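You operate a simulated robot arm through the tools that you are given. There is no shell and no other tool. Be economical: measure what you need, move in short steps, check, and stop when the job is done.

Carry out the task below with a simulated two-armed robot. There is one attempt and no reset: what you move stays moved.

TASK
On the spares rack, fold the grey cloth in half.

The check looks at the end state, three seconds after you hand in, the way a careful person would. Anything else that was tipped, shoved, dropped, spilled or broken makes it a failure. Flat cloth is picked up by pressing the open fingertips on it (5 to 10 N) and closing them slowly along it; thin cloth reads only 2 to 8 mm in the jaws.

THE ROBOT
Two 7-joint arms with two-finger parallel grippers on one trunk, on a base that drives. Base frame: it is fixed to the floor where the robot stands at the start and does not move with it; the origin is under the middle of the robot, x ahead of it, y to its left, z up; the surface under the hand at the start is at about z = 80. Units: cm, degrees, N and s.
The left shoulder is at the start at [6, 18.9, 110.3], the right one opposite. With the tool pointing down near the work surface each hand reaches from about 10 to 66 cm from the robot's upright axis, wherever it stands, measured 20 degrees to its own side. Places, roughly: spares rack [50, -10, 80]. Payload 3.43 kg a hand.
The TCP of each hand is the grasp point between the finger pads, 3 cm short of the fingertips. In the tool frame z runs along the fingers and y along their closing line. Largest opening 9.4 cm; finger width 2.8, thickness 1; the body of the gripper, 5 by 9.6 cm, starts 5.5 cm behind the TCP.
Orientation is that of the tool frame in the base frame, as a unit quaternion [w, x, y, z]. With the fingers straight down and closing along the base's y, the tool's x points along the base's -x, its y along +y and its z along -z.

THE INTERFACE
- The arms move only by the tool arm_command. It takes "left_increments", "right_increments" or both (then of equal length, played together; a hand with none holds still); each is one flat list of numbers, 6 for each row, row after row: the shift along the tool's x, y, z in m, then the turn, a rotation vector about the tool's x, y, z in degrees. In form: [tx, ty, tz, wx, wy, wz, tx, ty, tz, wx, wy, wz, ...]. A call has 1 to 12 rows; each row is the pose to reach, as a shift and turn from the pose commanded when the call began, along the tool's axes at that moment. "left_fingers" and "right_fingers" are, for a hand that has rows, the gripper command, from -1 (shut) to 1 (fully open), values between in proportion, set as the call begins (left out, the last holds). A row lasts 0.2 s, in which the tool goes at most 5 cm and 8.6 degrees; a call with a longer step from one row to the next is refused whole, and so is a gripper value outside its range. Where a pose cannot be reached the arm comes as near as it can. A force on the tool above 40 N (or 10 N above the force at the start of the call, whichever is more), or a blocked arm, ends the call early, and 0.2 s more pass. Each finger travels about 15.3 cm/s and halts on what it meets, pressing with about 29 N; the grip force reading is that of the motor and also rises with nothing between the fingers. The clock runs only during rows and for 0.2 s after the last one: add rows that repeat a pose to give the fingers time. It gives the time, the measured TCP pose, the force on the tool (base axes), the opening and the grip force at its end, in the units of the frame above (readings bear some noise), with the torque about the TCP (base axes, N m) and any sound that the robot's microphone picked up, and new pictures: "pictures" is both (left out), scene, wrist or none (wrist: the cameras of the hands that moved).
- Cameras (640 x 400 px; columns grow to the right, rows downward): "scene" is now at [-0.17, -1.13, 163.28]; the picture's right is [-0.18, -0.98, 0.00], its down [-0.89, 0.16, -0.42] and it looks along [0.41, -0.07, -0.91] (base axes); focal length 264 px, centre (320, 200). "left" rides on the left gripper at [7.6, -1.4, -10.2] in its tool frame; the picture's right is [0.18, 0.98, 0.00], its down [-0.75, 0.14, -0.64] and it looks along [-0.63, 0.12, 0.77] (tool axes); focal length 243 px, centre (320, 200). "right" rides on the right gripper at [7.6, 1.4, -10.2] in its tool frame; the picture's right is [-0.18, 0.98, 0.00], its down [-0.75, -0.14, -0.64] and it looks along [-0.63, -0.12, 0.77] (tool axes); focal length 243 px, centre (320, 200). There is no depth. A picture from a camera that has moved, and an enlarged one, comes with that camera's place and axes in the base frame and with its lens.
- slide_trunk(by): slides the trunk up (or, below 0, down) by that many cm; the arms and the scene camera ride with it, the base frame stays. It gives what a move gives, with no picture.
- base_move(legs): drives the robot by 1 to 6 legs, each [ahead, left, turn to the left] in cm, cm and degrees, along the robot's own axes; the way and the turn of a leg run together, so that a leg with both is an arc; at most 150 cm and 180 degrees a leg. The arms and the cameras ride along, it lands a little off, and it stops where it bumps. It gives what a move gives, and a new picture of the scene camera.
- aim_head(pan, tilt): turns the head with the scene camera to pan (to the left, within 86 degrees either way) and tilt (down, from -29 to 69), counted from straight ahead of the robot. It gives what a move gives, and a new picture of the scene camera.
- inspect(camera, box): a new picture of the part [left, top, right, bottom] of that camera's present view, enlarged. The clock stands still meanwhile.
- job_done(): hands the job in; it is judged then, once.

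Work in short steps. Places have to be worked out from the pictures, the camera data and where the tool is seen: move nearer, look again, correct. Check each grasp and each placing, and mend what went wrong. You have 120 turns and 260 pictures in all, those below and enlarged ones among them. Open the grippers and draw the arms clear of the work before you hand the job in, unless the task says otherwise; then end with one line.

The tools are called after ">>>" as name(argument=value, ...) on one line, values as JSON. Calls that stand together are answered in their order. arm_command: Moves the arms, as the interface text tells. Its arguments: {"type":"object","properties":{"left_increments":{"type":"array","items":{"type":"number"}},"left_fingers":{"type":"number"},"right_increments":{"type":"array","items":{"type":"number"}},"right_fingers":{"type":"number"},"pictures":{"type":"string","enum":["both","scene","wrist","none"]}},"required":[]} The other tools are called the same way: slide_trunk (by) slides the trunk up or down; base_move (legs) drives the base; aim_head (pan, tilt) turns the head that bears the scene camera; inspect (camera, box) takes an enlarged picture of a part of a camera's view; job_done () hands the job in.

At the start:

```text
clock: 0.0
left_tcp_pos: [36.1, 19.97, 104.07]
left_ee_rot: [-0.001, 0.0, 1.0, 0.0]
left_wrist_force: [-1.2, -0.3, -0.5]
left_torque: [0.01, 0.0, -0.01]
left_gripper_width: 9.39
left_gripper_force: 0.1
right_tcp_pos: [31.55, -15.08, 96.51]
right_ee_rot: [0.0, 0.0, 1.0, 0.0]
right_wrist_force: [-0.6, -0.2, 0.0]
right_torque: [-0.01, 0.02, -0.03]
right_gripper_width: 9.4
right_gripper_force: 0.0
trunk travel left (down, up): [-77.5, 21.5]
robot x, y, heading: [0.36, 0.24, -0.0]
head pan, tilt: [-10.3, 65.3]
```

scene: 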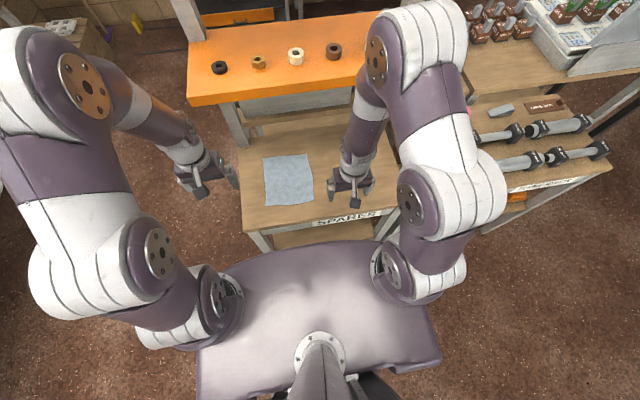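
right: 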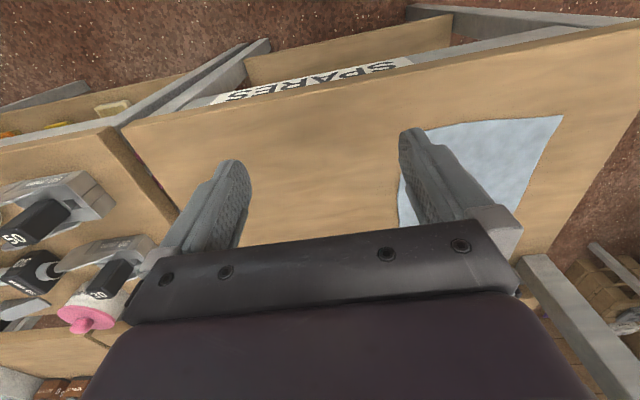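
left: 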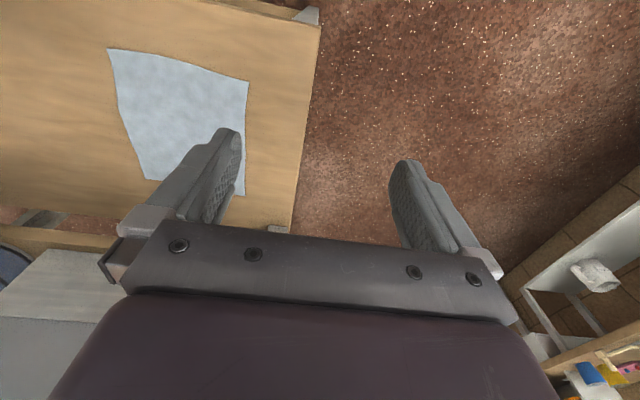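

The grey cloth lies on the rack, left of the middle; I enlarge the scene view to get its corners.

>>> inspect(camera="scene", box=[230, 130, 390, 230])

>>> inspect(camera="left", box=[0, 0, 320, 200])

```text
4.00 times, centred on (310, 180) of scene
camera zoom: at [-0.17, -1.13, 163.28], right [-0.18, -0.98, 0.0], down [-0.89, 0.16, -0.42], along [0.41, -0.07, -0.91], focal length 1056 px, centre (360, 280)
```

zoom: 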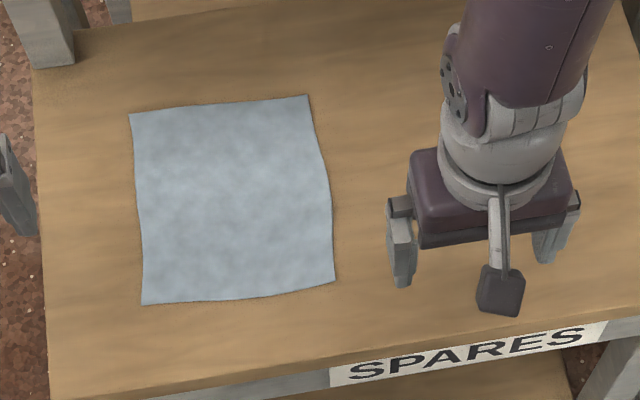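

```text
2.00 times, centred on (160, 100) of left
camera zoom: at [28.5, 18.49, 114.23], right [-0.18, 0.98, 0.0], down [0.75, 0.14, 0.64], along [0.63, 0.12, -0.77], focal length 485 px, centre (640, 400)
```

zoom: 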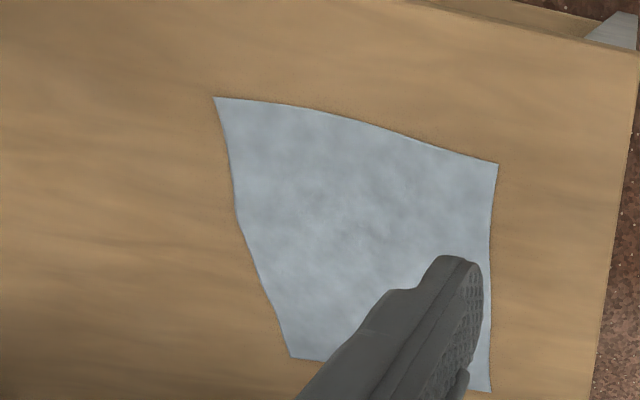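

Projecting both views onto z = 80 puts the cloth corners at about (58,10.6), (57,-6), (37.7,-5.4) and (38.5,11.2). I'll pinch the near edge near its two corners, so both hands turn 90° to close along x and go above it.

>>> arm_command(left_increments=[-0.003, -0.0094, 0.0109, 0, 0, 8.18, -0.006, -0.0187, 0.0218, 0, 0, 16.36, -0.009, -0.0281, 0.0327, 0, 0, 24.55, -0.012, -0.0375, 0.0436, 0, 0, 32.73, -0.015, -0.0468, 0.0545, 0, 0, 40.91, -0.018, -0.0562, 0.0655, 0, 0, 49.09, -0.021, -0.0655, 0.0764, 0, 0, 57.27, -0.024, -0.0749, 0.0873, 0, 0, 65.45, -0.027, -0.0843, 0.0982, 0, 0, 73.64, -0.03, -0.0936, 0.1091, 0, 0, 81.82, -0.033, -0.103, 0.12, 0, 0, 90, -0.033, -0.103, 0.12, 0, 0, 90], right_increments=[-0.0067, 0.0101, 0.0041, 0, 0, -8.18, -0.0134, 0.0202, 0.0082, 0, 0, -16.36, -0.02, 0.0303, 0.0123, 0, 0, -24.55, -0.0267, 0.0404, 0.0164, 0, 0, -32.73, -0.0334, 0.0505, 0.0205, 0, 0, -40.91, -0.0401, 0.0605, 0.0245, 0, 0, -49.09, -0.0468, 0.0706, 0.0286, 0, 0, -57.27, -0.0535, 0.0807, 0.0327, 0, 0, -65.45, -0.0601, 0.0908, 0.0368, 0, 0, -73.64, -0.0668, 0.1009, 0.0409, 0, 0, -81.82, -0.0735, 0.111, 0.045, 0, 0, -90, -0.0735, 0.111, 0.045, 0, 0, -90], left_fingers=-0.36, right_fingers=-0.36)

```text
clock: 2.6
left_tcp_pos: [39.61, 9.73, 92.04]
left_ee_rot: [0.0, 0.708, 0.706, 0.0]
left_wrist_force: [0.3, 0.1, -0.3]
left_torque: [0.03, 0.05, 0.02]
left_gripper_width: 3.0
left_gripper_force: 0.0
right_tcp_pos: [38.72, -3.81, 91.82]
right_ee_rot: [0.0, 0.707, -0.707, -0.001]
right_wrist_force: [-0.2, -0.6, 0.0]
right_torque: [-0.02, 0.0, 0.04]
right_gripper_width: 2.99
right_gripper_force: 0.1
trunk travel left (down, up): [-77.5, 21.5]
robot x, y, heading: [0.22, -0.48, 0.1]
head pan, tilt: [-10.3, 65.3]
camera scene: at [-0.22, -1.13, 163.28], right [-0.18, -0.98, 0.0], down [-0.89, 0.16, -0.42], along [0.41, -0.07, -0.91], focal length 264 px, centre (320, 200)
camera right: at [37.38, -11.55, 102.22], right [-0.98, 0.18, 0.0], down [0.14, 0.75, 0.64], along [0.12, 0.63, -0.77], focal length 243 px, centre (320, 200)
camera left: at [38.09, 17.34, 102.2], right [0.98, 0.18, 0.0], down [0.14, -0.75, 0.64], along [0.12, -0.63, -0.77], focal length 243 px, centre (320, 200)
```

scene: 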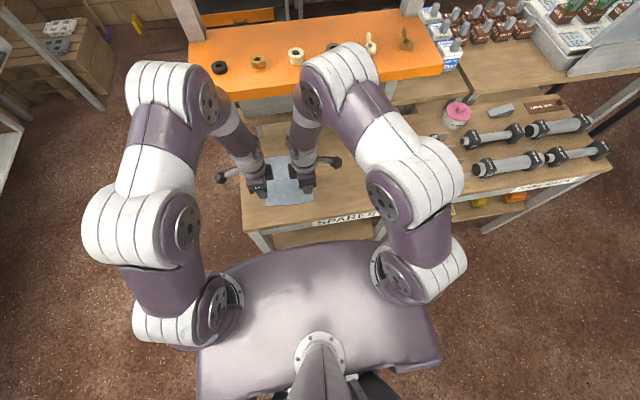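
right: 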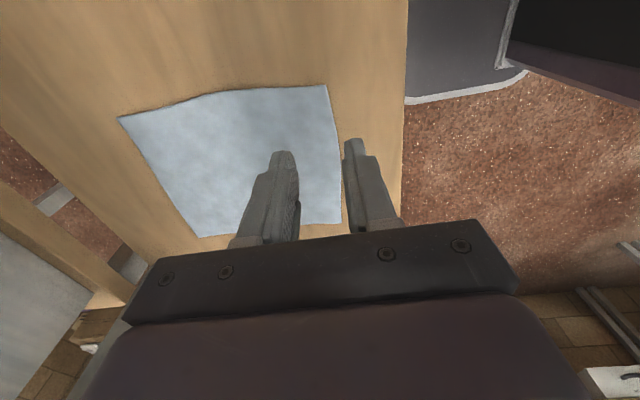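
left: 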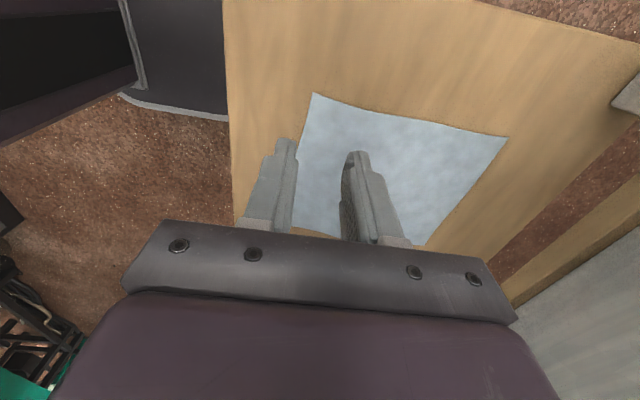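

Both grippers straddle the near edge, and wrist views put that edge at x≈38.0 (right) and 38.7 (left). I shift slightly inward and go down to just above the cloth.

>>> arm_command(left_increments=[0, 0.003, 0.03, 0, 0, 0, 0, 0.003, 0.06, 0, 0, 0, 0, 0.003, 0.08, 0, 0, 0, 0, 0.003, 0.085, 0, 0, 0, 0, 0.003, 0.085, 0, 0, 0], right_increments=[0.001, -0.005, 0.03, 0, 0, 0, 0.001, -0.005, 0.06, 0, 0, 0, 0.001, -0.005, 0.08, 0, 0, 0, 0.001, -0.005, 0.083, 0, 0, 0, 0.001, -0.005, 0.083, 0, 0, 0], pictures="wrist")

>>> inspect(camera="scene", box=[180, 60, 420, 210])

```text
clock: 3.8
left_tcp_pos: [39.66, 9.63, 83.5]
left_ee_rot: [0.0, 0.707, 0.707, 0.0]
left_wrist_force: [0.0, -0.1, 0.2]
left_torque: [0.03, 0.0, 0.03]
left_gripper_width: 3.01
left_gripper_force: 0.1
right_tcp_pos: [39.37, -4.25, 83.65]
right_ee_rot: [0.0, 0.707, -0.707, 0.0]
right_wrist_force: [0.9, -0.3, -0.2]
right_torque: [0.01, -0.02, -0.04]
right_gripper_width: 3.03
right_gripper_force: 0.1
trunk travel left (down, up): [-77.5, 21.5]
robot x, y, heading: [0.02, -0.25, -0.0]
head pan, tilt: [-10.3, 65.3]
camera right: at [37.85, -11.74, 93.86], right [-0.98, 0.18, 0.0], down [0.14, 0.75, 0.64], along [0.12, 0.63, -0.77], focal length 243 px, centre (320, 200)
camera left: at [38.22, 17.23, 93.75], right [0.98, 0.18, 0.0], down [0.14, -0.75, 0.64], along [0.12, -0.63, -0.77], focal length 243 px, centre (320, 200)
```

right: 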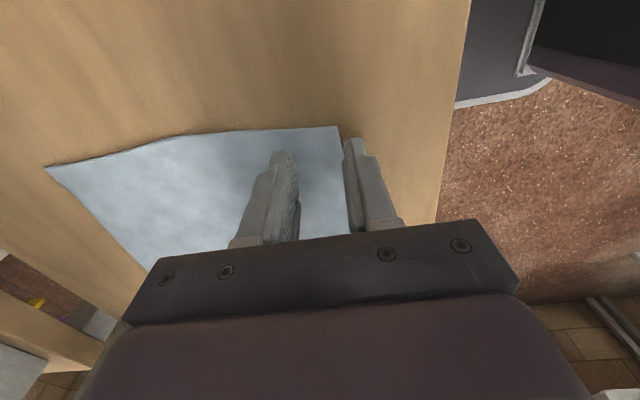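
left: 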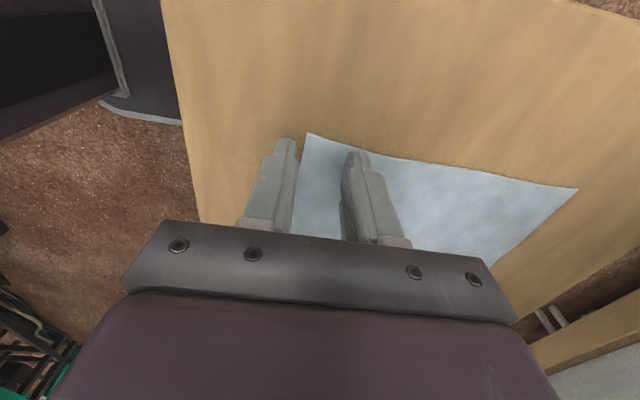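

```text
2.67 times, centred on (300, 135) of scene
camera zoom: at [-0.19, -1.12, 163.28], right [-0.18, -0.98, 0.0], down [-0.89, 0.16, -0.42], along [0.41, -0.07, -0.91], focal length 704 px, centre (373, 373)
```

zoom: 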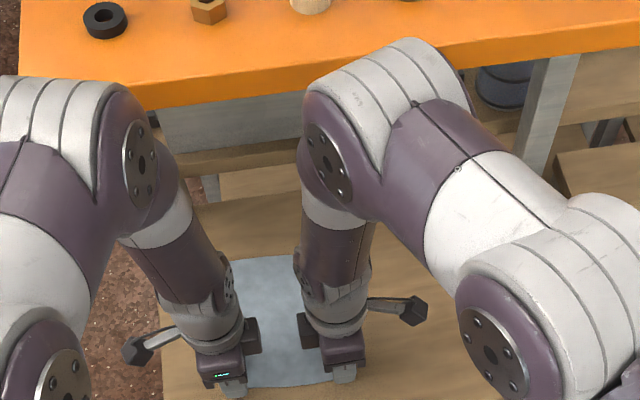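

The outer finger of each hand stands right at the edge and the inner one on the cloth. Now I press down gently and read the force.

>>> arm_command(left_increments=[0, 0, 0.003, 0, 0, 0, 0, 0, 0.006, 0, 0, 0, 0, 0, 0.006, 0, 0, 0], right_increments=[0, 0, 0.003, 0, 0, 0, 0, 0, 0.007, 0, 0, 0, 0, 0, 0.007, 0, 0, 0], pictures="none")

```text
clock: 4.6
left_tcp_pos: [39.59, 9.64, 83.12]
left_ee_rot: [0.001, 0.707, 0.707, 0.001]
left_wrist_force: [0.1, 0.9, 3.1]
left_torque: [-0.03, -0.05, 0.0]
left_gripper_width: 3.02
left_gripper_force: 0.0
right_tcp_pos: [39.31, -4.05, 83.17]
right_ee_rot: [-0.002, 0.707, -0.707, 0.001]
right_wrist_force: [1.3, -5.1, 29.0]
right_torque: [-0.14, -0.02, 0.02]
right_gripper_width: 3.0
right_gripper_force: 0.1
trunk travel left (down, up): [-77.5, 21.5]
robot x, y, heading: [0.11, -0.14, -0.1]
head pan, tilt: [-10.3, 65.3]
```

The left hand presses with only 3 N and the right with 29 N, so I ease the right up and lower the left slightly.

>>> arm_command(left_increments=[0, 0, 0.001, 0, 0, 0, 0, 0, 0.001, 0, 0, 0], right_increments=[0, 0, -0.002, 0, 0, 0, 0, 0, -0.002, 0, 0, 0], pictures="none")

```text
clock: 5.2
left_tcp_pos: [39.57, 9.73, 83.0]
left_ee_rot: [0.002, 0.707, 0.707, 0.002]
left_wrist_force: [-2.4, 1.4, 32.6]
left_torque: [0.06, -0.57, 0.05]
left_gripper_width: 2.86
left_gripper_force: 0.1
right_tcp_pos: [39.13, -3.97, 83.19]
right_ee_rot: [0.0, 0.707, -0.707, 0.0]
right_wrist_force: [0.2, -0.6, 0.8]
right_torque: [0.01, 0.0, 0.02]
right_gripper_width: 3.01
right_gripper_force: 0.0
trunk travel left (down, up): [-77.5, 21.5]
robot x, y, heading: [-0.01, 0.47, -0.1]
head pan, tilt: [-10.3, 65.3]
```

Contact is stiff, so I adjust by tenths of a millimetre.

>>> arm_command(left_increments=[0, 0, -0.0007, 0, 0, 0, 0, 0, -0.0007, 0, 0, 0], right_increments=[0, 0, 0.0008, 0, 0, 0, 0, 0, 0.0008, 0, 0, 0], pictures="none")

```text
clock: 5.8
left_tcp_pos: [39.58, 9.6, 83.19]
left_ee_rot: [0.002, 0.707, 0.707, 0.001]
left_wrist_force: [-0.7, -2.5, 30.8]
left_torque: [-0.08, -0.61, 0.01]
left_gripper_width: 2.97
left_gripper_force: 0.2
right_tcp_pos: [39.2, -4.14, 83.07]
right_ee_rot: [-0.001, 0.708, -0.707, 0.001]
right_wrist_force: [-0.7, 1.1, 2.6]
right_torque: [0.03, 0.02, 0.03]
right_gripper_width: 3.01
right_gripper_force: 0.0
trunk travel left (down, up): [-77.5, 21.5]
robot x, y, heading: [-0.24, 0.19, 0.1]
head pan, tilt: [-10.3, 65.3]
```

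>>> arm_command(left_increments=[0, 0, -0.0008, 0, 0, 0, 0, 0, -0.0008, 0, 0, 0], right_increments=[0, 0, 0.0004, 0, 0, 0, 0, 0, 0.0004, 0, 0, 0], pictures="none")

```text
clock: 6.4
left_tcp_pos: [39.49, 9.66, 83.13]
left_ee_rot: [0.0, 0.707, 0.707, 0.002]
left_wrist_force: [1.8, -3.8, 8.8]
left_torque: [-0.07, -0.26, -0.09]
left_gripper_width: 3.13
left_gripper_force: 1.4
right_tcp_pos: [39.25, -4.12, 83.26]
right_ee_rot: [-0.001, 0.708, -0.707, 0.0]
right_wrist_force: [-5.6, -2.7, 17.6]
right_torque: [-0.06, 0.08, 0.0]
right_gripper_width: 2.99
right_gripper_force: 0.1
trunk travel left (down, up): [-77.5, 21.5]
robot x, y, heading: [-0.36, -0.07, -0.1]
head pan, tilt: [-10.3, 65.3]
```

The left is at 9 N; I ease the right a touch and begin closing in steps.

>>> arm_command(left_increments=[0, 0, 0, 0, 0, 0], right_increments=[0, 0, -0.0002, 0, 0, 0], left_fingers=-0.5, right_fingers=-0.5, pictures="none")

```text
clock: 6.8
left_tcp_pos: [39.45, 9.65, 83.21]
left_ee_rot: [0.0, 0.707, 0.707, 0.001]
left_wrist_force: [-4.8, -2.4, 17.2]
left_torque: [-0.05, -0.15, -0.04]
left_gripper_width: 2.07
left_gripper_force: 0.0
right_tcp_pos: [39.16, -4.05, 83.11]
right_ee_rot: [-0.002, 0.707, -0.707, 0.0]
right_wrist_force: [1.3, 2.7, 7.5]
right_torque: [0.04, -0.05, 0.03]
right_gripper_width: 2.33
right_gripper_force: 0.1
trunk travel left (down, up): [-77.5, 21.5]
robot x, y, heading: [-0.18, 0.05, -0.2]
head pan, tilt: [-10.3, 65.3]
```

Forces are in range, so I keep closing slowly.

>>> arm_command(left_increments=[0, 0, -0.0002, 0, 0, 0], right_increments=[0, 0, 0, 0, 0, 0], left_fingers=-0.7, right_fingers=-0.7, pictures="wrist")

```text
clock: 7.2
left_tcp_pos: [39.67, 9.72, 83.13]
left_ee_rot: [0.0, 0.707, 0.708, 0.0]
left_wrist_force: [-3.7, -1.8, 14.1]
left_torque: [-0.03, -0.02, 0.01]
left_gripper_width: 1.17
left_gripper_force: 0.0
right_tcp_pos: [39.24, -3.95, 83.1]
right_ee_rot: [-0.001, 0.708, -0.707, 0.002]
right_wrist_force: [0.1, 2.7, 10.2]
right_torque: [0.02, -0.01, 0.03]
right_gripper_width: 1.3
right_gripper_force: 0.1
trunk travel left (down, up): [-77.5, 21.5]
robot x, y, heading: [0.09, 0.34, -0.2]
head pan, tilt: [-10.3, 65.3]
camera right: at [37.76, -11.76, 93.39], right [-0.98, 0.18, 0.0], down [0.14, 0.75, 0.64], along [0.12, 0.63, -0.77], focal length 243 px, centre (320, 200)
camera left: at [38.08, 17.3, 93.29], right [0.98, 0.18, 0.0], down [0.14, -0.75, 0.64], along [0.12, -0.63, -0.77], focal length 243 px, centre (320, 200)
```

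right: 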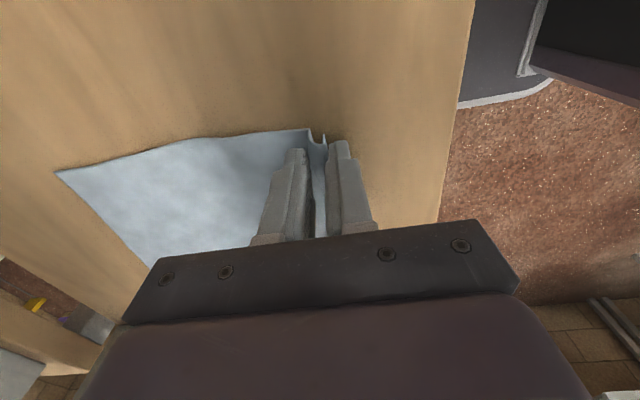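
left: 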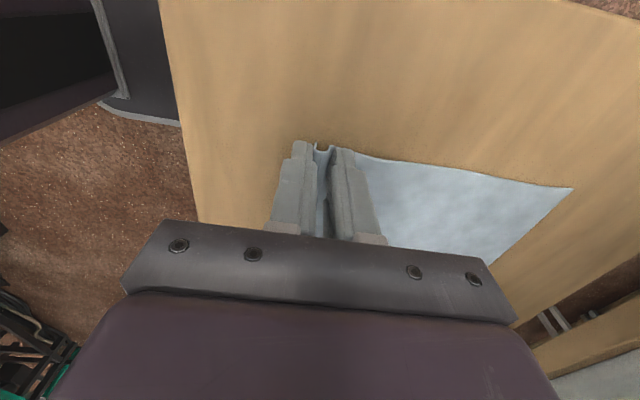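

The cloth is bunching between the pads in both hands. I close fully.

>>> arm_command(left_increments=[0, 0, 0, 0, 0, 0], right_increments=[0, 0, 0, 0, 0, 0], left_fingers=-0.85, right_fingers=-0.85, pictures="none")

>>> arm_command(left_increments=[0, 0, 0, 0, 0, 0, 0, 0, 0, 0, 0, 0], right_increments=[0, 0, 0, 0, 0, 0, 0, 0, 0, 0, 0, 0], left_fingers=-1, right_fingers=-1, pictures="wrist")

```text
clock: 7.6
left_tcp_pos: [39.67, 9.73, 83.25]
left_ee_rot: [0.001, 0.707, 0.707, 0.001]
left_wrist_force: [1.4, -2.3, 9.7]
left_torque: [-0.02, -0.06, -0.01]
left_gripper_width: 0.86
left_gripper_force: 1.1
right_tcp_pos: [39.23, -4.05, 83.14]
right_ee_rot: [0.001, -0.707, 0.707, -0.001]
right_wrist_force: [-0.4, 1.0, 13.8]
right_torque: [-0.01, 0.0, 0.03]
right_gripper_width: 0.67
right_gripper_force: 0.0
trunk travel left (down, up): [-77.5, 21.5]
robot x, y, heading: [-0.35, -0.23, -0.2]
head pan, tilt: [-10.3, 65.3]
```

```text
clock: 8.2
left_tcp_pos: [39.7, 9.57, 82.99]
left_ee_rot: [0.001, 0.708, 0.707, 0.001]
left_wrist_force: [3.9, -2.2, 8.0]
left_torque: [-0.01, -0.14, 0.02]
left_gripper_width: 0.59
left_gripper_force: 29.6
right_tcp_pos: [39.3, -4.05, 83.1]
right_ee_rot: [-0.001, 0.707, -0.707, 0.0]
right_wrist_force: [1.1, 1.2, 16.7]
right_torque: [0.01, -0.04, -0.02]
right_gripper_width: 0.22
right_gripper_force: 29.4
trunk travel left (down, up): [-77.5, 21.5]
robot x, y, heading: [-0.01, -0.14, 0.0]
head pan, tilt: [-10.3, 65.3]
camera right: at [37.86, -11.74, 93.39], right [-0.98, 0.18, 0.0], down [0.14, 0.75, 0.64], along [0.12, 0.63, -0.77], focal length 243 px, centre (320, 200)
camera left: at [38.22, 17.29, 93.29], right [0.98, 0.18, 0.0], down [0.14, -0.75, 0.64], along [0.12, -0.63, -0.77], focal length 243 px, centre (320, 200)
```

right: 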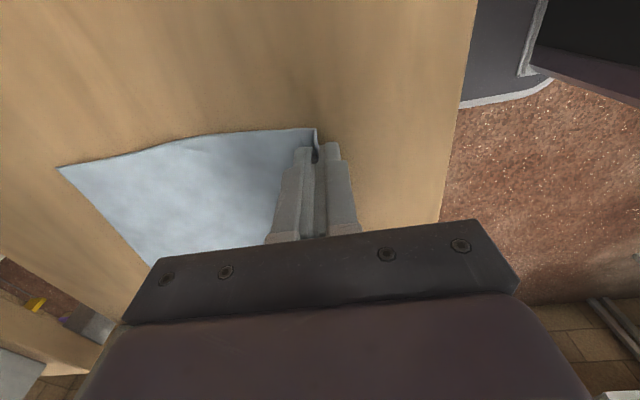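
left: 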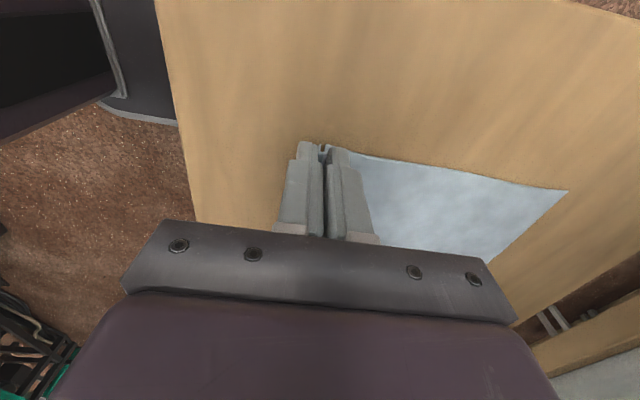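

Both hands hold cloth, at 2.2 and 5.9 mm. I lift 3 cm while moving slightly forward, and look.

>>> arm_command(left_increments=[0, 0.001, -0.01, 0, 0, 0, 0, 0.003, -0.02, 0, 0, 0, 0, 0.006, -0.03, 0, 0, 0, 0, 0.006, -0.03, 0, 0, 0], right_increments=[0, -0.001, -0.01, 0, 0, 0, 0, -0.003, -0.02, 0, 0, 0, 0, -0.006, -0.03, 0, 0, 0, 0, -0.006, -0.03, 0, 0, 0], pictures="wrist")

>>> inspect(camera="scene", box=[180, 60, 420, 210])

```text
clock: 9.2
left_tcp_pos: [40.24, 9.59, 86.08]
left_ee_rot: [0.001, 0.707, 0.707, 0.0]
left_wrist_force: [-0.1, -0.3, 0.2]
left_torque: [-0.01, 0.02, 0.03]
left_gripper_width: 0.6
left_gripper_force: 28.8
right_tcp_pos: [39.96, -4.05, 86.12]
right_ee_rot: [0.0, 0.707, -0.707, 0.0]
right_wrist_force: [0.3, 0.3, -0.4]
right_torque: [0.0, -0.01, 0.01]
right_gripper_width: 0.25
right_gripper_force: 28.7
trunk travel left (down, up): [-77.5, 21.5]
robot x, y, heading: [-0.31, -0.0, 0.0]
head pan, tilt: [-10.3, 65.3]
camera right: at [38.49, -11.76, 96.3], right [-0.98, 0.18, 0.0], down [0.14, 0.75, 0.64], along [0.12, 0.63, -0.77], focal length 243 px, centre (320, 200)
camera left: at [38.79, 17.21, 96.24], right [0.98, 0.18, 0.0], down [0.14, -0.75, 0.64], along [0.12, -0.63, -0.77], focal length 243 px, centre (320, 200)
```

right: 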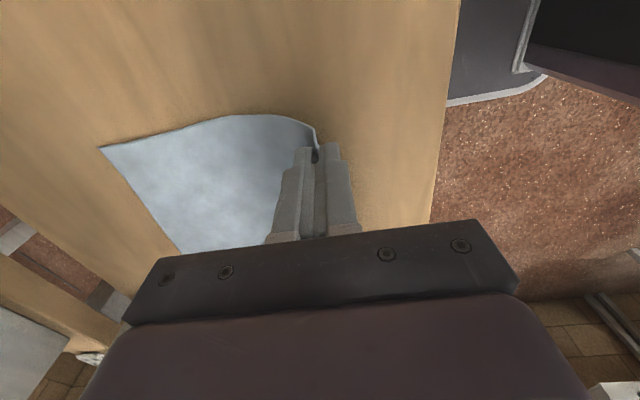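
left: 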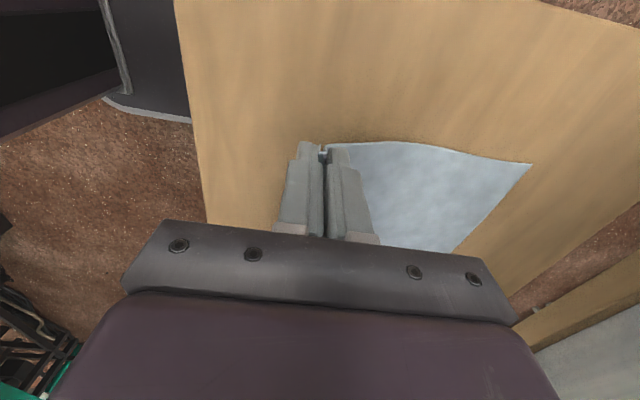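

```text
2.67 times, centred on (300, 135) of scene
camera zoom: at [-0.17, -1.13, 163.28], right [-0.18, -0.98, 0.0], down [-0.89, 0.16, -0.42], along [0.41, -0.07, -0.91], focal length 704 px, centre (373, 373)
```

zoom: 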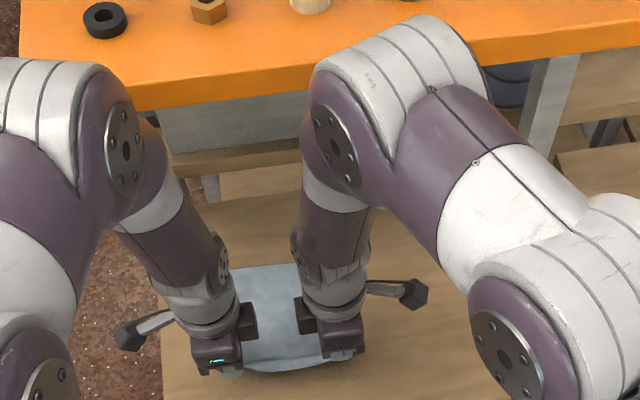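

The cloth is held by both corners and lifts cleanly. I carry the edge forward in an arc over the fold line (x≈47.5), tilting the fingers slightly so the wrists stay off the upper shelf, and stop short to look.

>>> arm_command(left_increments=[0, 0.006, -0.013, 0, 0, 0, 0, 0.012, -0.025, 0, 0, 0, 0, 0.021, -0.034, -1, 0, 0, -0.001, 0.03, -0.042, -2, 0, 0, -0.001, 0.042, -0.048, -3, 0, 0, -0.002, 0.055, -0.052, -4, 0, 0, -0.002, 0.067, -0.054, -5, 0, 0, -0.003, 0.08, -0.054, -6, 0, 0, -0.003, 0.093, -0.052, -7, 0, 0, -0.004, 0.105, -0.048, -8, 0, 0, -0.004, 0.117, -0.042, -9, 0, 0, -0.004, 0.128, -0.034, -10, 0, 0], right_increments=[0, -0.006, -0.013, 0, 0, 0, 0, -0.012, -0.025, 0, 0, 0, 0, -0.021, -0.034, 1, 0, 0, 0.001, -0.03, -0.042, 2, 0, 0, 0.001, -0.042, -0.048, 3, 0, 0, 0.002, -0.055, -0.052, 4, 0, 0, 0.002, -0.067, -0.054, 5, 0, 0, 0.003, -0.08, -0.054, 6, 0, 0, 0.003, -0.093, -0.052, 7, 0, 0, 0.004, -0.105, -0.048, 8, 0, 0, 0.004, -0.117, -0.042, 9, 0, 0, 0.004, -0.126, -0.034, 10, 0, 0])

```text
clock: 11.8
left_tcp_pos: [51.97, 9.24, 89.94]
left_ee_rot: [0.066, 0.704, 0.704, 0.065]
left_wrist_force: [0.4, -0.3, 0.0]
left_torque: [0.0, 0.01, 0.02]
left_gripper_width: 0.61
left_gripper_force: 29.1
right_tcp_pos: [51.53, -4.37, 90.07]
right_ee_rot: [-0.066, 0.704, -0.704, 0.067]
right_wrist_force: [0.5, 0.4, 0.4]
right_torque: [0.03, 0.0, 0.02]
right_gripper_width: 0.23
right_gripper_force: 28.5
trunk travel left (down, up): [-77.5, 21.5]
robot x, y, heading: [-0.12, -0.22, -0.2]
head pan, tilt: [-10.3, 65.3]
camera scene: at [-2.12, -1.0, 163.27], right [-0.18, -0.98, 0.0], down [-0.89, 0.16, -0.43], along [0.42, -0.08, -0.9], focal length 264 px, centre (320, 200)
camera right: at [48.25, -11.98, 99.89], right [-0.97, 0.18, -0.18], down [0.02, 0.75, 0.66], along [0.26, 0.63, -0.73], focal length 243 px, centre (320, 200)
camera left: at [48.67, 16.83, 99.69], right [0.97, 0.18, 0.18], down [0.02, -0.75, 0.66], along [0.26, -0.63, -0.73], focal length 243 px, centre (320, 200)
```

scene: 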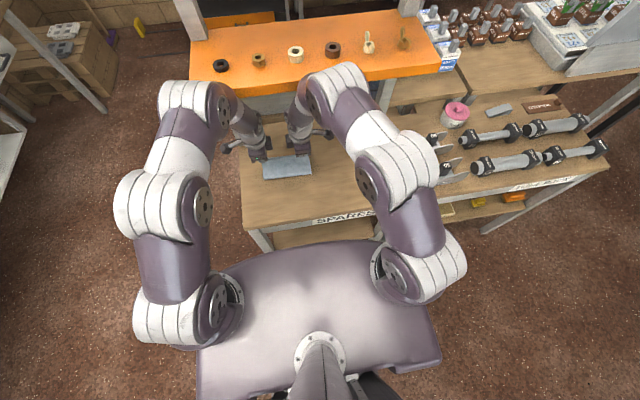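
right: 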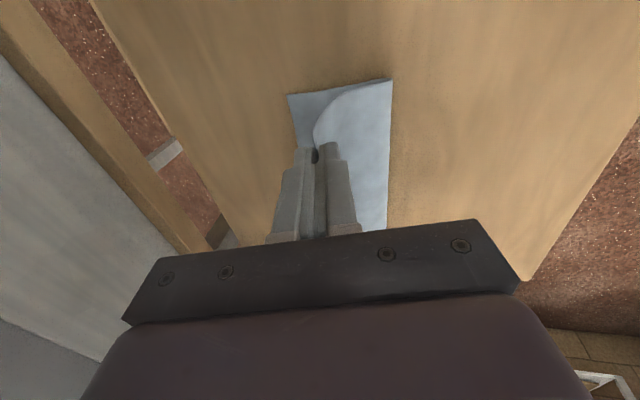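
left: 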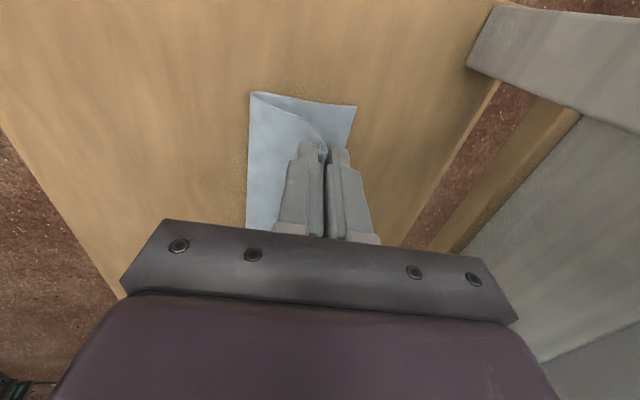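

The fold forms well: the crease is at x≈48 and the far edge is unmoved at 55.9–56.7. I set the held edge down, with the tips slightly short of the far edge to allow for the bit inside the jaws.

>>> arm_command(left_increments=[0, 0.005, 0.0135, 0, 0, 0, 0, 0.0094, 0.0271, 0, 0, 0, 0, 0.0115, 0.037, 0, 0, 0, 0, 0.0132, 0.046, 0, 0, 0, 0, 0.0142, 0.052, 0, 0, 0, 0, 0.0142, 0.0574, 0, 0, 0, 0, 0.0142, 0.0574, 0, 0, 0], right_increments=[0, -0.004, 0.0135, 0, 0, 0, 0, -0.0075, 0.0267, 0, 0, 0, 0, -0.009, 0.037, 0, 0, 0, 0, -0.0103, 0.0455, 0, 0, 0, 0, -0.011, 0.052, 0, 0, 0, 0, -0.0113, 0.0568, 0, 0, 0, 0, -0.0113, 0.0568, 0, 0, 0])

```text
clock: 13.4
left_tcp_pos: [55.46, 9.22, 84.25]
left_ee_rot: [0.063, 0.704, 0.704, 0.063]
left_wrist_force: [0.8, 0.0, 0.2]
left_torque: [-0.01, 0.03, -0.03]
left_gripper_width: 0.6
left_gripper_force: 28.9
right_tcp_pos: [54.36, -4.55, 84.15]
right_ee_rot: [-0.062, 0.705, -0.704, 0.063]
right_wrist_force: [0.2, 0.3, -0.1]
right_torque: [0.0, 0.03, -0.01]
right_gripper_width: 0.24
right_gripper_force: 28.6
trunk travel left (down, up): [-77.5, 21.5]
robot x, y, heading: [0.2, -0.11, -0.1]
head pan, tilt: [-10.3, 65.3]
camera scene: at [-0.48, -1.1, 163.28], right [-0.18, -0.98, 0.0], down [-0.89, 0.16, -0.42], along [0.41, -0.08, -0.91], focal length 264 px, centre (320, 200)
camera right: at [51.2, -12.15, 94.03], right [-0.97, 0.18, -0.17], down [0.03, 0.75, 0.66], along [0.25, 0.63, -0.73], focal length 243 px, centre (320, 200)
camera left: at [52.23, 16.82, 93.96], right [0.97, 0.18, 0.17], down [0.03, -0.75, 0.66], along [0.25, -0.63, -0.73], focal length 243 px, centre (320, 200)
```

scene: 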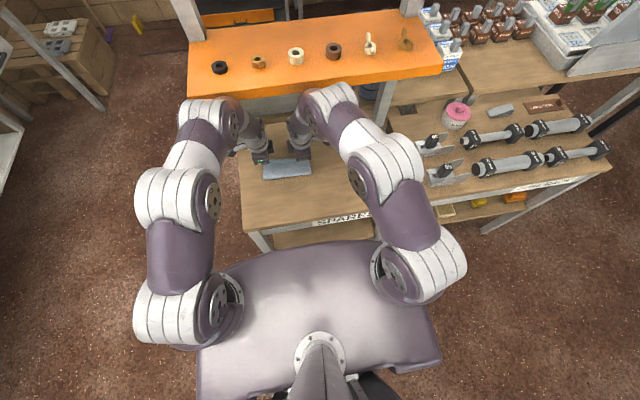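
right: 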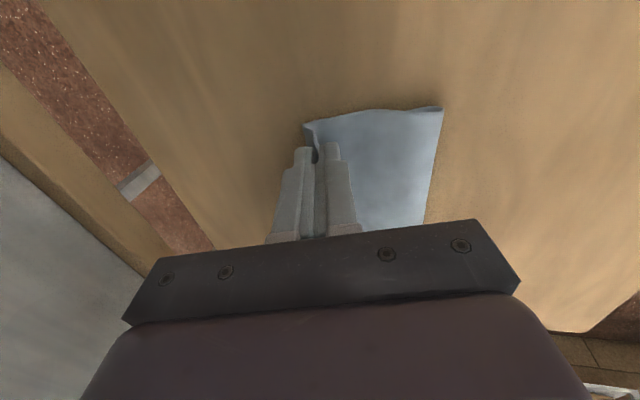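
left: 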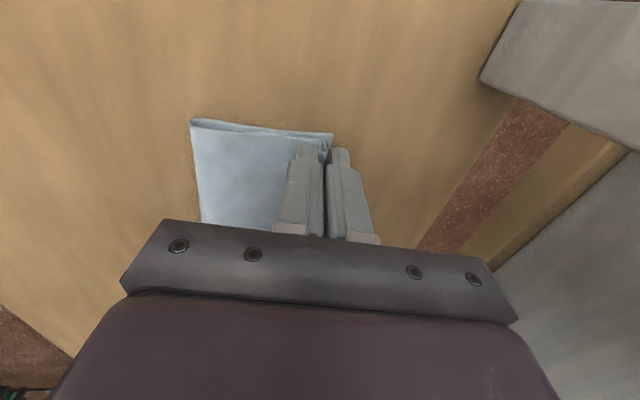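

I enlarge the wrist views to see how the held edge sits against the bottom edge.

>>> inspect(camera="left", box=[180, 90, 420, 240])

>>> inspect(camera="right", box=[230, 80, 470, 230])

```text
2.67 times, centred on (300, 165) of left
camera zoom: at [52.23, 16.82, 93.96], right [0.97, 0.18, 0.17], down [0.03, -0.75, 0.66], along [0.25, -0.63, -0.73], focal length 647 px, centre (373, 293)
```

zoom: 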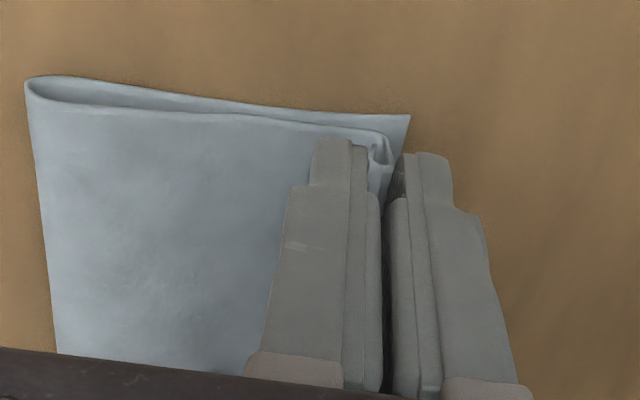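

```text
2.67 times, centred on (350, 155) of right
camera zoom: at [51.2, -12.15, 94.03], right [-0.97, 0.18, -0.17], down [0.03, 0.75, 0.66], along [0.25, 0.63, -0.73], focal length 647 px, centre (240, 320)
```

zoom: 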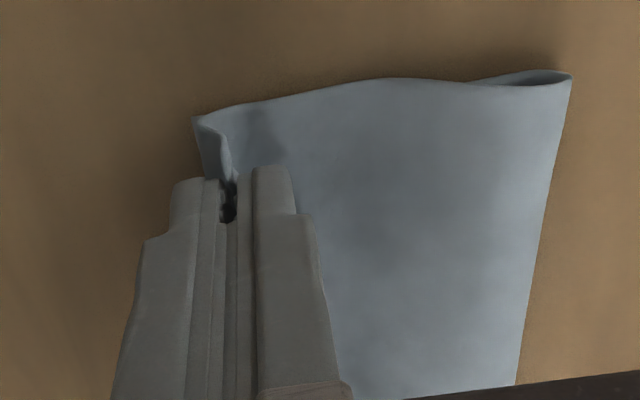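

The top layer lies nearly on the bottom one; I lower the last 7 mm and open the fingers a little.

>>> arm_command(left_increments=[0, 0.002, 0.003, 0, 0, 0, 0, 0.003, 0.006, 0, 0, 0, 0, 0.003, 0.006, 0, 0, 0], right_increments=[0, -0.002, 0.003, 0, 0, 0, 0, -0.002, 0.006, 0, 0, 0, 0, -0.002, 0.006, 0, 0, 0], pictures="none")

>>> arm_command(left_increments=[0, 0, 0, 0, 0, 0, 0, 0, 0, 0, 0, 0], right_increments=[0, 0, 0, 0, 0, 0, 0, 0, 0, 0, 0, 0], left_fingers=-0.6, right_fingers=-0.6, pictures="none")

>>> inspect(camera="left", box=[180, 90, 420, 240])

>>> inspect(camera="right", box=[230, 80, 470, 230])

```text
clock: 14.2
left_tcp_pos: [55.99, 9.17, 83.55]
left_ee_rot: [0.062, 0.704, 0.704, 0.062]
left_wrist_force: [0.0, -0.1, 0.5]
left_torque: [-0.06, 0.01, 0.04]
left_gripper_width: 0.58
left_gripper_force: 29.3
right_tcp_pos: [54.89, -4.46, 83.57]
right_ee_rot: [0.062, -0.704, 0.704, -0.062]
right_wrist_force: [0.8, 0.5, 0.2]
right_torque: [0.01, 0.01, 0.02]
right_gripper_width: 0.24
right_gripper_force: 29.0
trunk travel left (down, up): [-77.5, 21.5]
robot x, y, heading: [-0.21, 0.07, 0.2]
head pan, tilt: [-10.3, 65.3]
```

```text
clock: 14.8
left_tcp_pos: [55.98, 9.07, 83.52]
left_ee_rot: [0.062, 0.704, 0.705, 0.061]
left_wrist_force: [0.5, 0.9, 2.3]
left_torque: [0.01, 0.0, -0.04]
left_gripper_width: 1.82
left_gripper_force: 0.1
right_tcp_pos: [54.96, -4.38, 83.56]
right_ee_rot: [-0.062, 0.705, -0.704, 0.061]
right_wrist_force: [1.0, -0.8, 0.7]
right_torque: [0.01, -0.01, -0.02]
right_gripper_width: 1.87
right_gripper_force: 0.0
trunk travel left (down, up): [-77.5, 21.5]
robot x, y, heading: [-0.08, 0.04, -0.1]
head pan, tilt: [-10.3, 65.3]
```

```text
2.67 times, centred on (300, 165) of left
camera zoom: at [52.72, 16.76, 93.28], right [0.97, 0.18, 0.17], down [0.03, -0.75, 0.66], along [0.25, -0.63, -0.73], focal length 647 px, centre (373, 293)
```

zoom: 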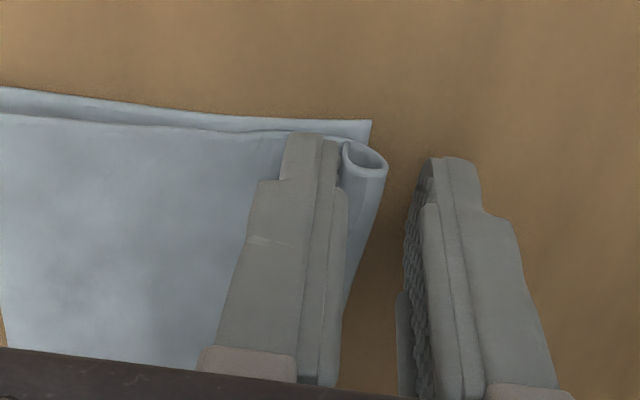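

```text
2.67 times, centred on (350, 155) of right
camera zoom: at [51.75, -12.13, 93.41], right [-0.97, 0.18, -0.17], down [0.03, 0.75, 0.66], along [0.25, 0.63, -0.73], focal length 647 px, centre (240, 320)
```

zoom: 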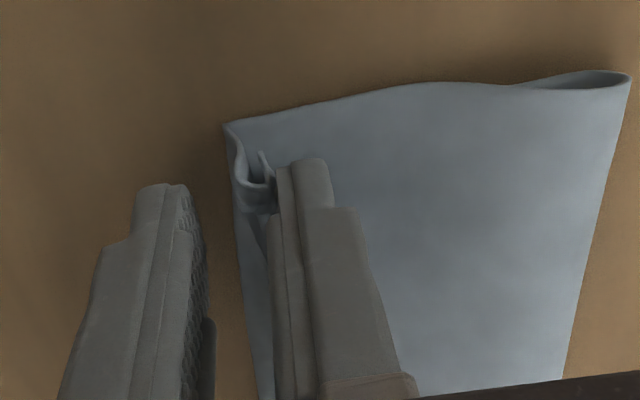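

The cloth is released and the edges are uncurling. I raise both hands along their tool axes and look at how it settles.

>>> arm_command(left_increments=[0, 0, -0.01, 0, 0, 0, 0, 0, -0.02, 0, 0, 0, 0, 0, -0.04, 0, 0, 0, 0, 0, -0.06, 0, 0, 0, 0, 0, -0.06, 0, 0, 0], right_increments=[0, 0, -0.01, 0, 0, 0, 0, 0, -0.02, 0, 0, 0, 0, 0, -0.04, 0, 0, 0, 0, 0, -0.06, 0, 0, 0, 0, 0, -0.06, 0, 0, 0], pictures="none")

>>> inspect(camera="left", box=[180, 60, 420, 210])

>>> inspect(camera="right", box=[230, 60, 470, 210])

>>> inspect(camera="scene", box=[230, 130, 350, 205])

```text
clock: 16.2
left_tcp_pos: [51.83, 9.87, 87.17]
left_ee_rot: [0.035, 0.706, 0.705, 0.044]
left_wrist_force: [0.8, 0.1, 0.0]
left_torque: [0.02, 0.01, 0.01]
left_gripper_width: 1.86
left_gripper_force: 0.0
right_tcp_pos: [52.09, -4.76, 88.35]
right_ee_rot: [-0.046, 0.707, -0.704, 0.056]
right_wrist_force: [0.4, -0.4, 0.4]
right_torque: [0.01, -0.03, 0.02]
right_gripper_width: 1.9
right_gripper_force: 0.0
trunk travel left (down, up): [-77.5, 21.5]
robot x, y, heading: [-0.16, -0.25, 0.0]
head pan, tilt: [-10.3, 65.3]
stopped in row 5 (left hand): the arm was blocked; the commanded pose is now the measured one
```

```text
2.67 times, centred on (300, 135) of left
camera zoom: at [49.11, 17.35, 97.33], right [0.98, 0.18, 0.11], down [0.07, -0.76, 0.64], along [0.2, -0.62, -0.76], focal length 647 px, centre (373, 373)
```

zoom: 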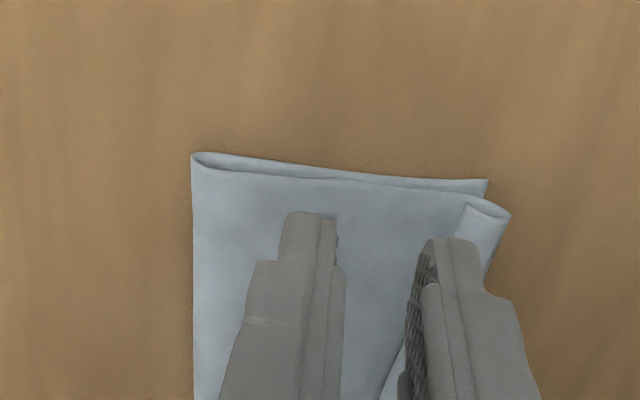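

```text
2.67 times, centred on (350, 135) of right
camera zoom: at [49.19, -12.16, 98.51], right [-0.97, 0.18, -0.14], down [0.04, 0.76, 0.65], along [0.22, 0.62, -0.75], focal length 647 px, centre (240, 373)
```

zoom: 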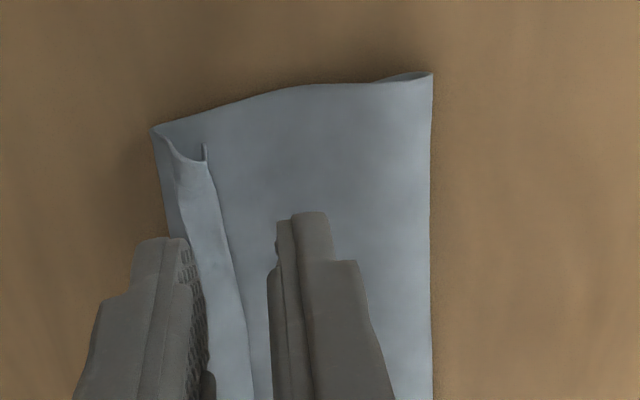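

```text
5.33 times, centred on (290, 168) of scene
camera zoom: at [-1.06, -0.87, 163.54], right [-0.18, -0.98, 0.0], down [-0.89, 0.16, -0.42], along [0.42, -0.08, -0.91], focal length 1408 px, centre (480, 373)
```

zoom: 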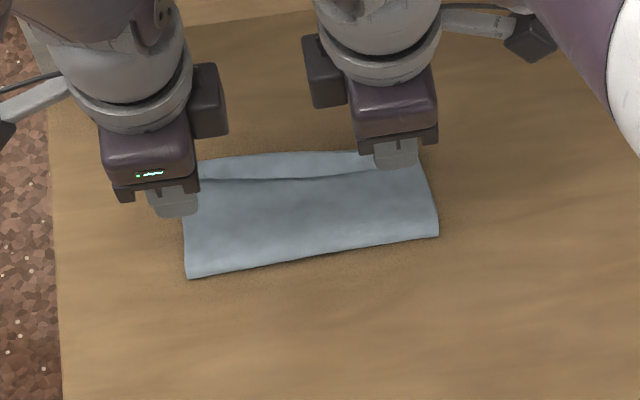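

The lift was stopped: the left arm met something at row 5. I look at the whole scene before moving more.

>>> inspect(camera="scene", box=[120, 40, 440, 240])

>>> inspect(camera="left", box=[0, 0, 640, 400])

```text
2.00 times, centred on (280, 140) of scene
camera zoom: at [-1.06, -0.87, 163.54], right [-0.18, -0.98, 0.0], down [-0.89, 0.16, -0.42], along [0.42, -0.08, -0.91], focal length 528 px, centre (400, 320)
```

zoom: 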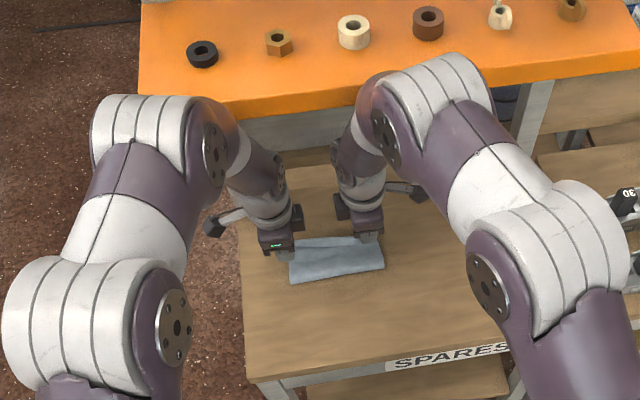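

```text
1.00 times, centred on (320, 200) of left (not enlarged: the box is as wide or as high as the picture)
camera zoom: at [49.11, 17.35, 97.33], right [0.98, 0.18, 0.11], down [0.07, -0.76, 0.64], along [0.2, -0.62, -0.76], focal length 243 px, centre (320, 200)
```

zoom: 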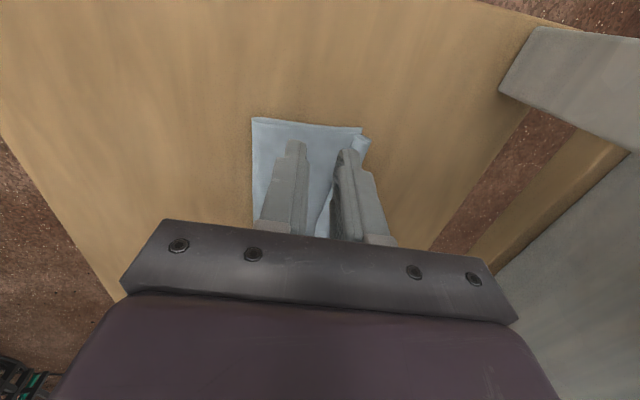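

Objects on the shelf look untouched; the left forearm probably neared the orange shelf edge. I draw both hands back toward the robot with a little rise, which takes them away from the shelf.

>>> arm_command(left_increments=[0, -0.0143, -0.0066, 0, 0, 0, 0, -0.0287, -0.013, 0, 0, 0, 0, -0.043, -0.02, 0, 0, 0, 0, -0.0574, -0.0265, 0, 0, 0, 0, -0.0574, -0.0265, 0, 0, 0], right_increments=[0, 0.0141, -0.007, 0, 0, 0, 0, 0.0283, -0.014, 0, 0, 0, 0, 0.0424, -0.021, 0, 0, 0, 0, 0.0566, -0.028, 0, 0, 0, 0, 0.0566, -0.028, 0, 0, 0])

```text
clock: 17.4
left_tcp_pos: [46.72, 9.52, 89.2]
left_ee_rot: [0.041, 0.706, 0.705, 0.048]
left_wrist_force: [-0.2, 0.1, 0.3]
left_torque: [-0.02, -0.01, -0.04]
left_gripper_width: 1.86
left_gripper_force: 0.1
right_tcp_pos: [47.2, -4.67, 90.3]
right_ee_rot: [-0.053, 0.706, -0.704, 0.057]
right_wrist_force: [-0.6, 0.5, -0.4]
right_torque: [0.0, -0.02, 0.02]
right_gripper_width: 1.9
right_gripper_force: 0.0
trunk travel left (down, up): [-77.5, 21.5]
robot x, y, heading: [-0.17, 0.09, -0.2]
head pan, tilt: [-10.3, 65.3]
camera scene: at [-0.2, -1.12, 163.29], right [-0.18, -0.98, 0.0], down [-0.89, 0.16, -0.42], along [0.41, -0.07, -0.91], focal length 264 px, centre (320, 200)
camera right: at [44.15, -12.25, 100.29], right [-0.97, 0.18, -0.15], down [0.04, 0.76, 0.65], along [0.23, 0.63, -0.74], focal length 243 px, centre (320, 200)
camera left: at [44.07, 17.09, 99.22], right [0.98, 0.18, 0.12], down [0.06, -0.76, 0.65], along [0.21, -0.62, -0.75], focal length 243 px, centre (320, 200)
```

scene: 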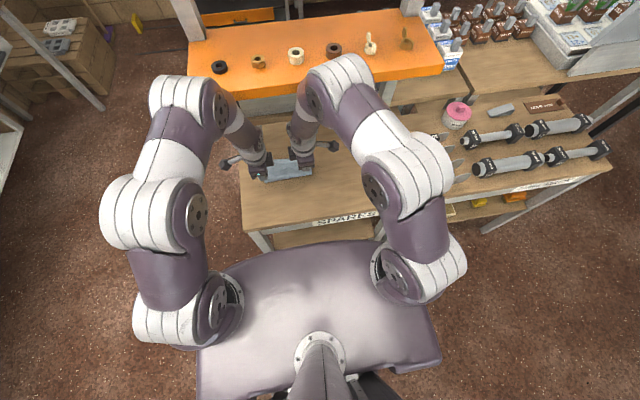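
right: 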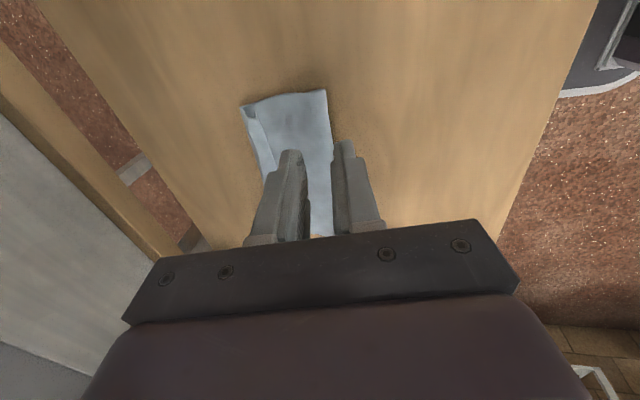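
left: 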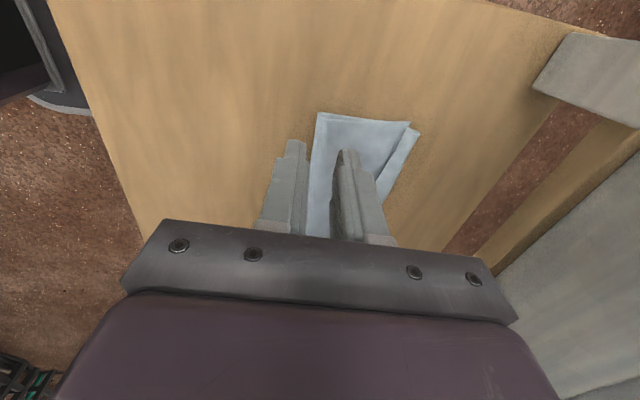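

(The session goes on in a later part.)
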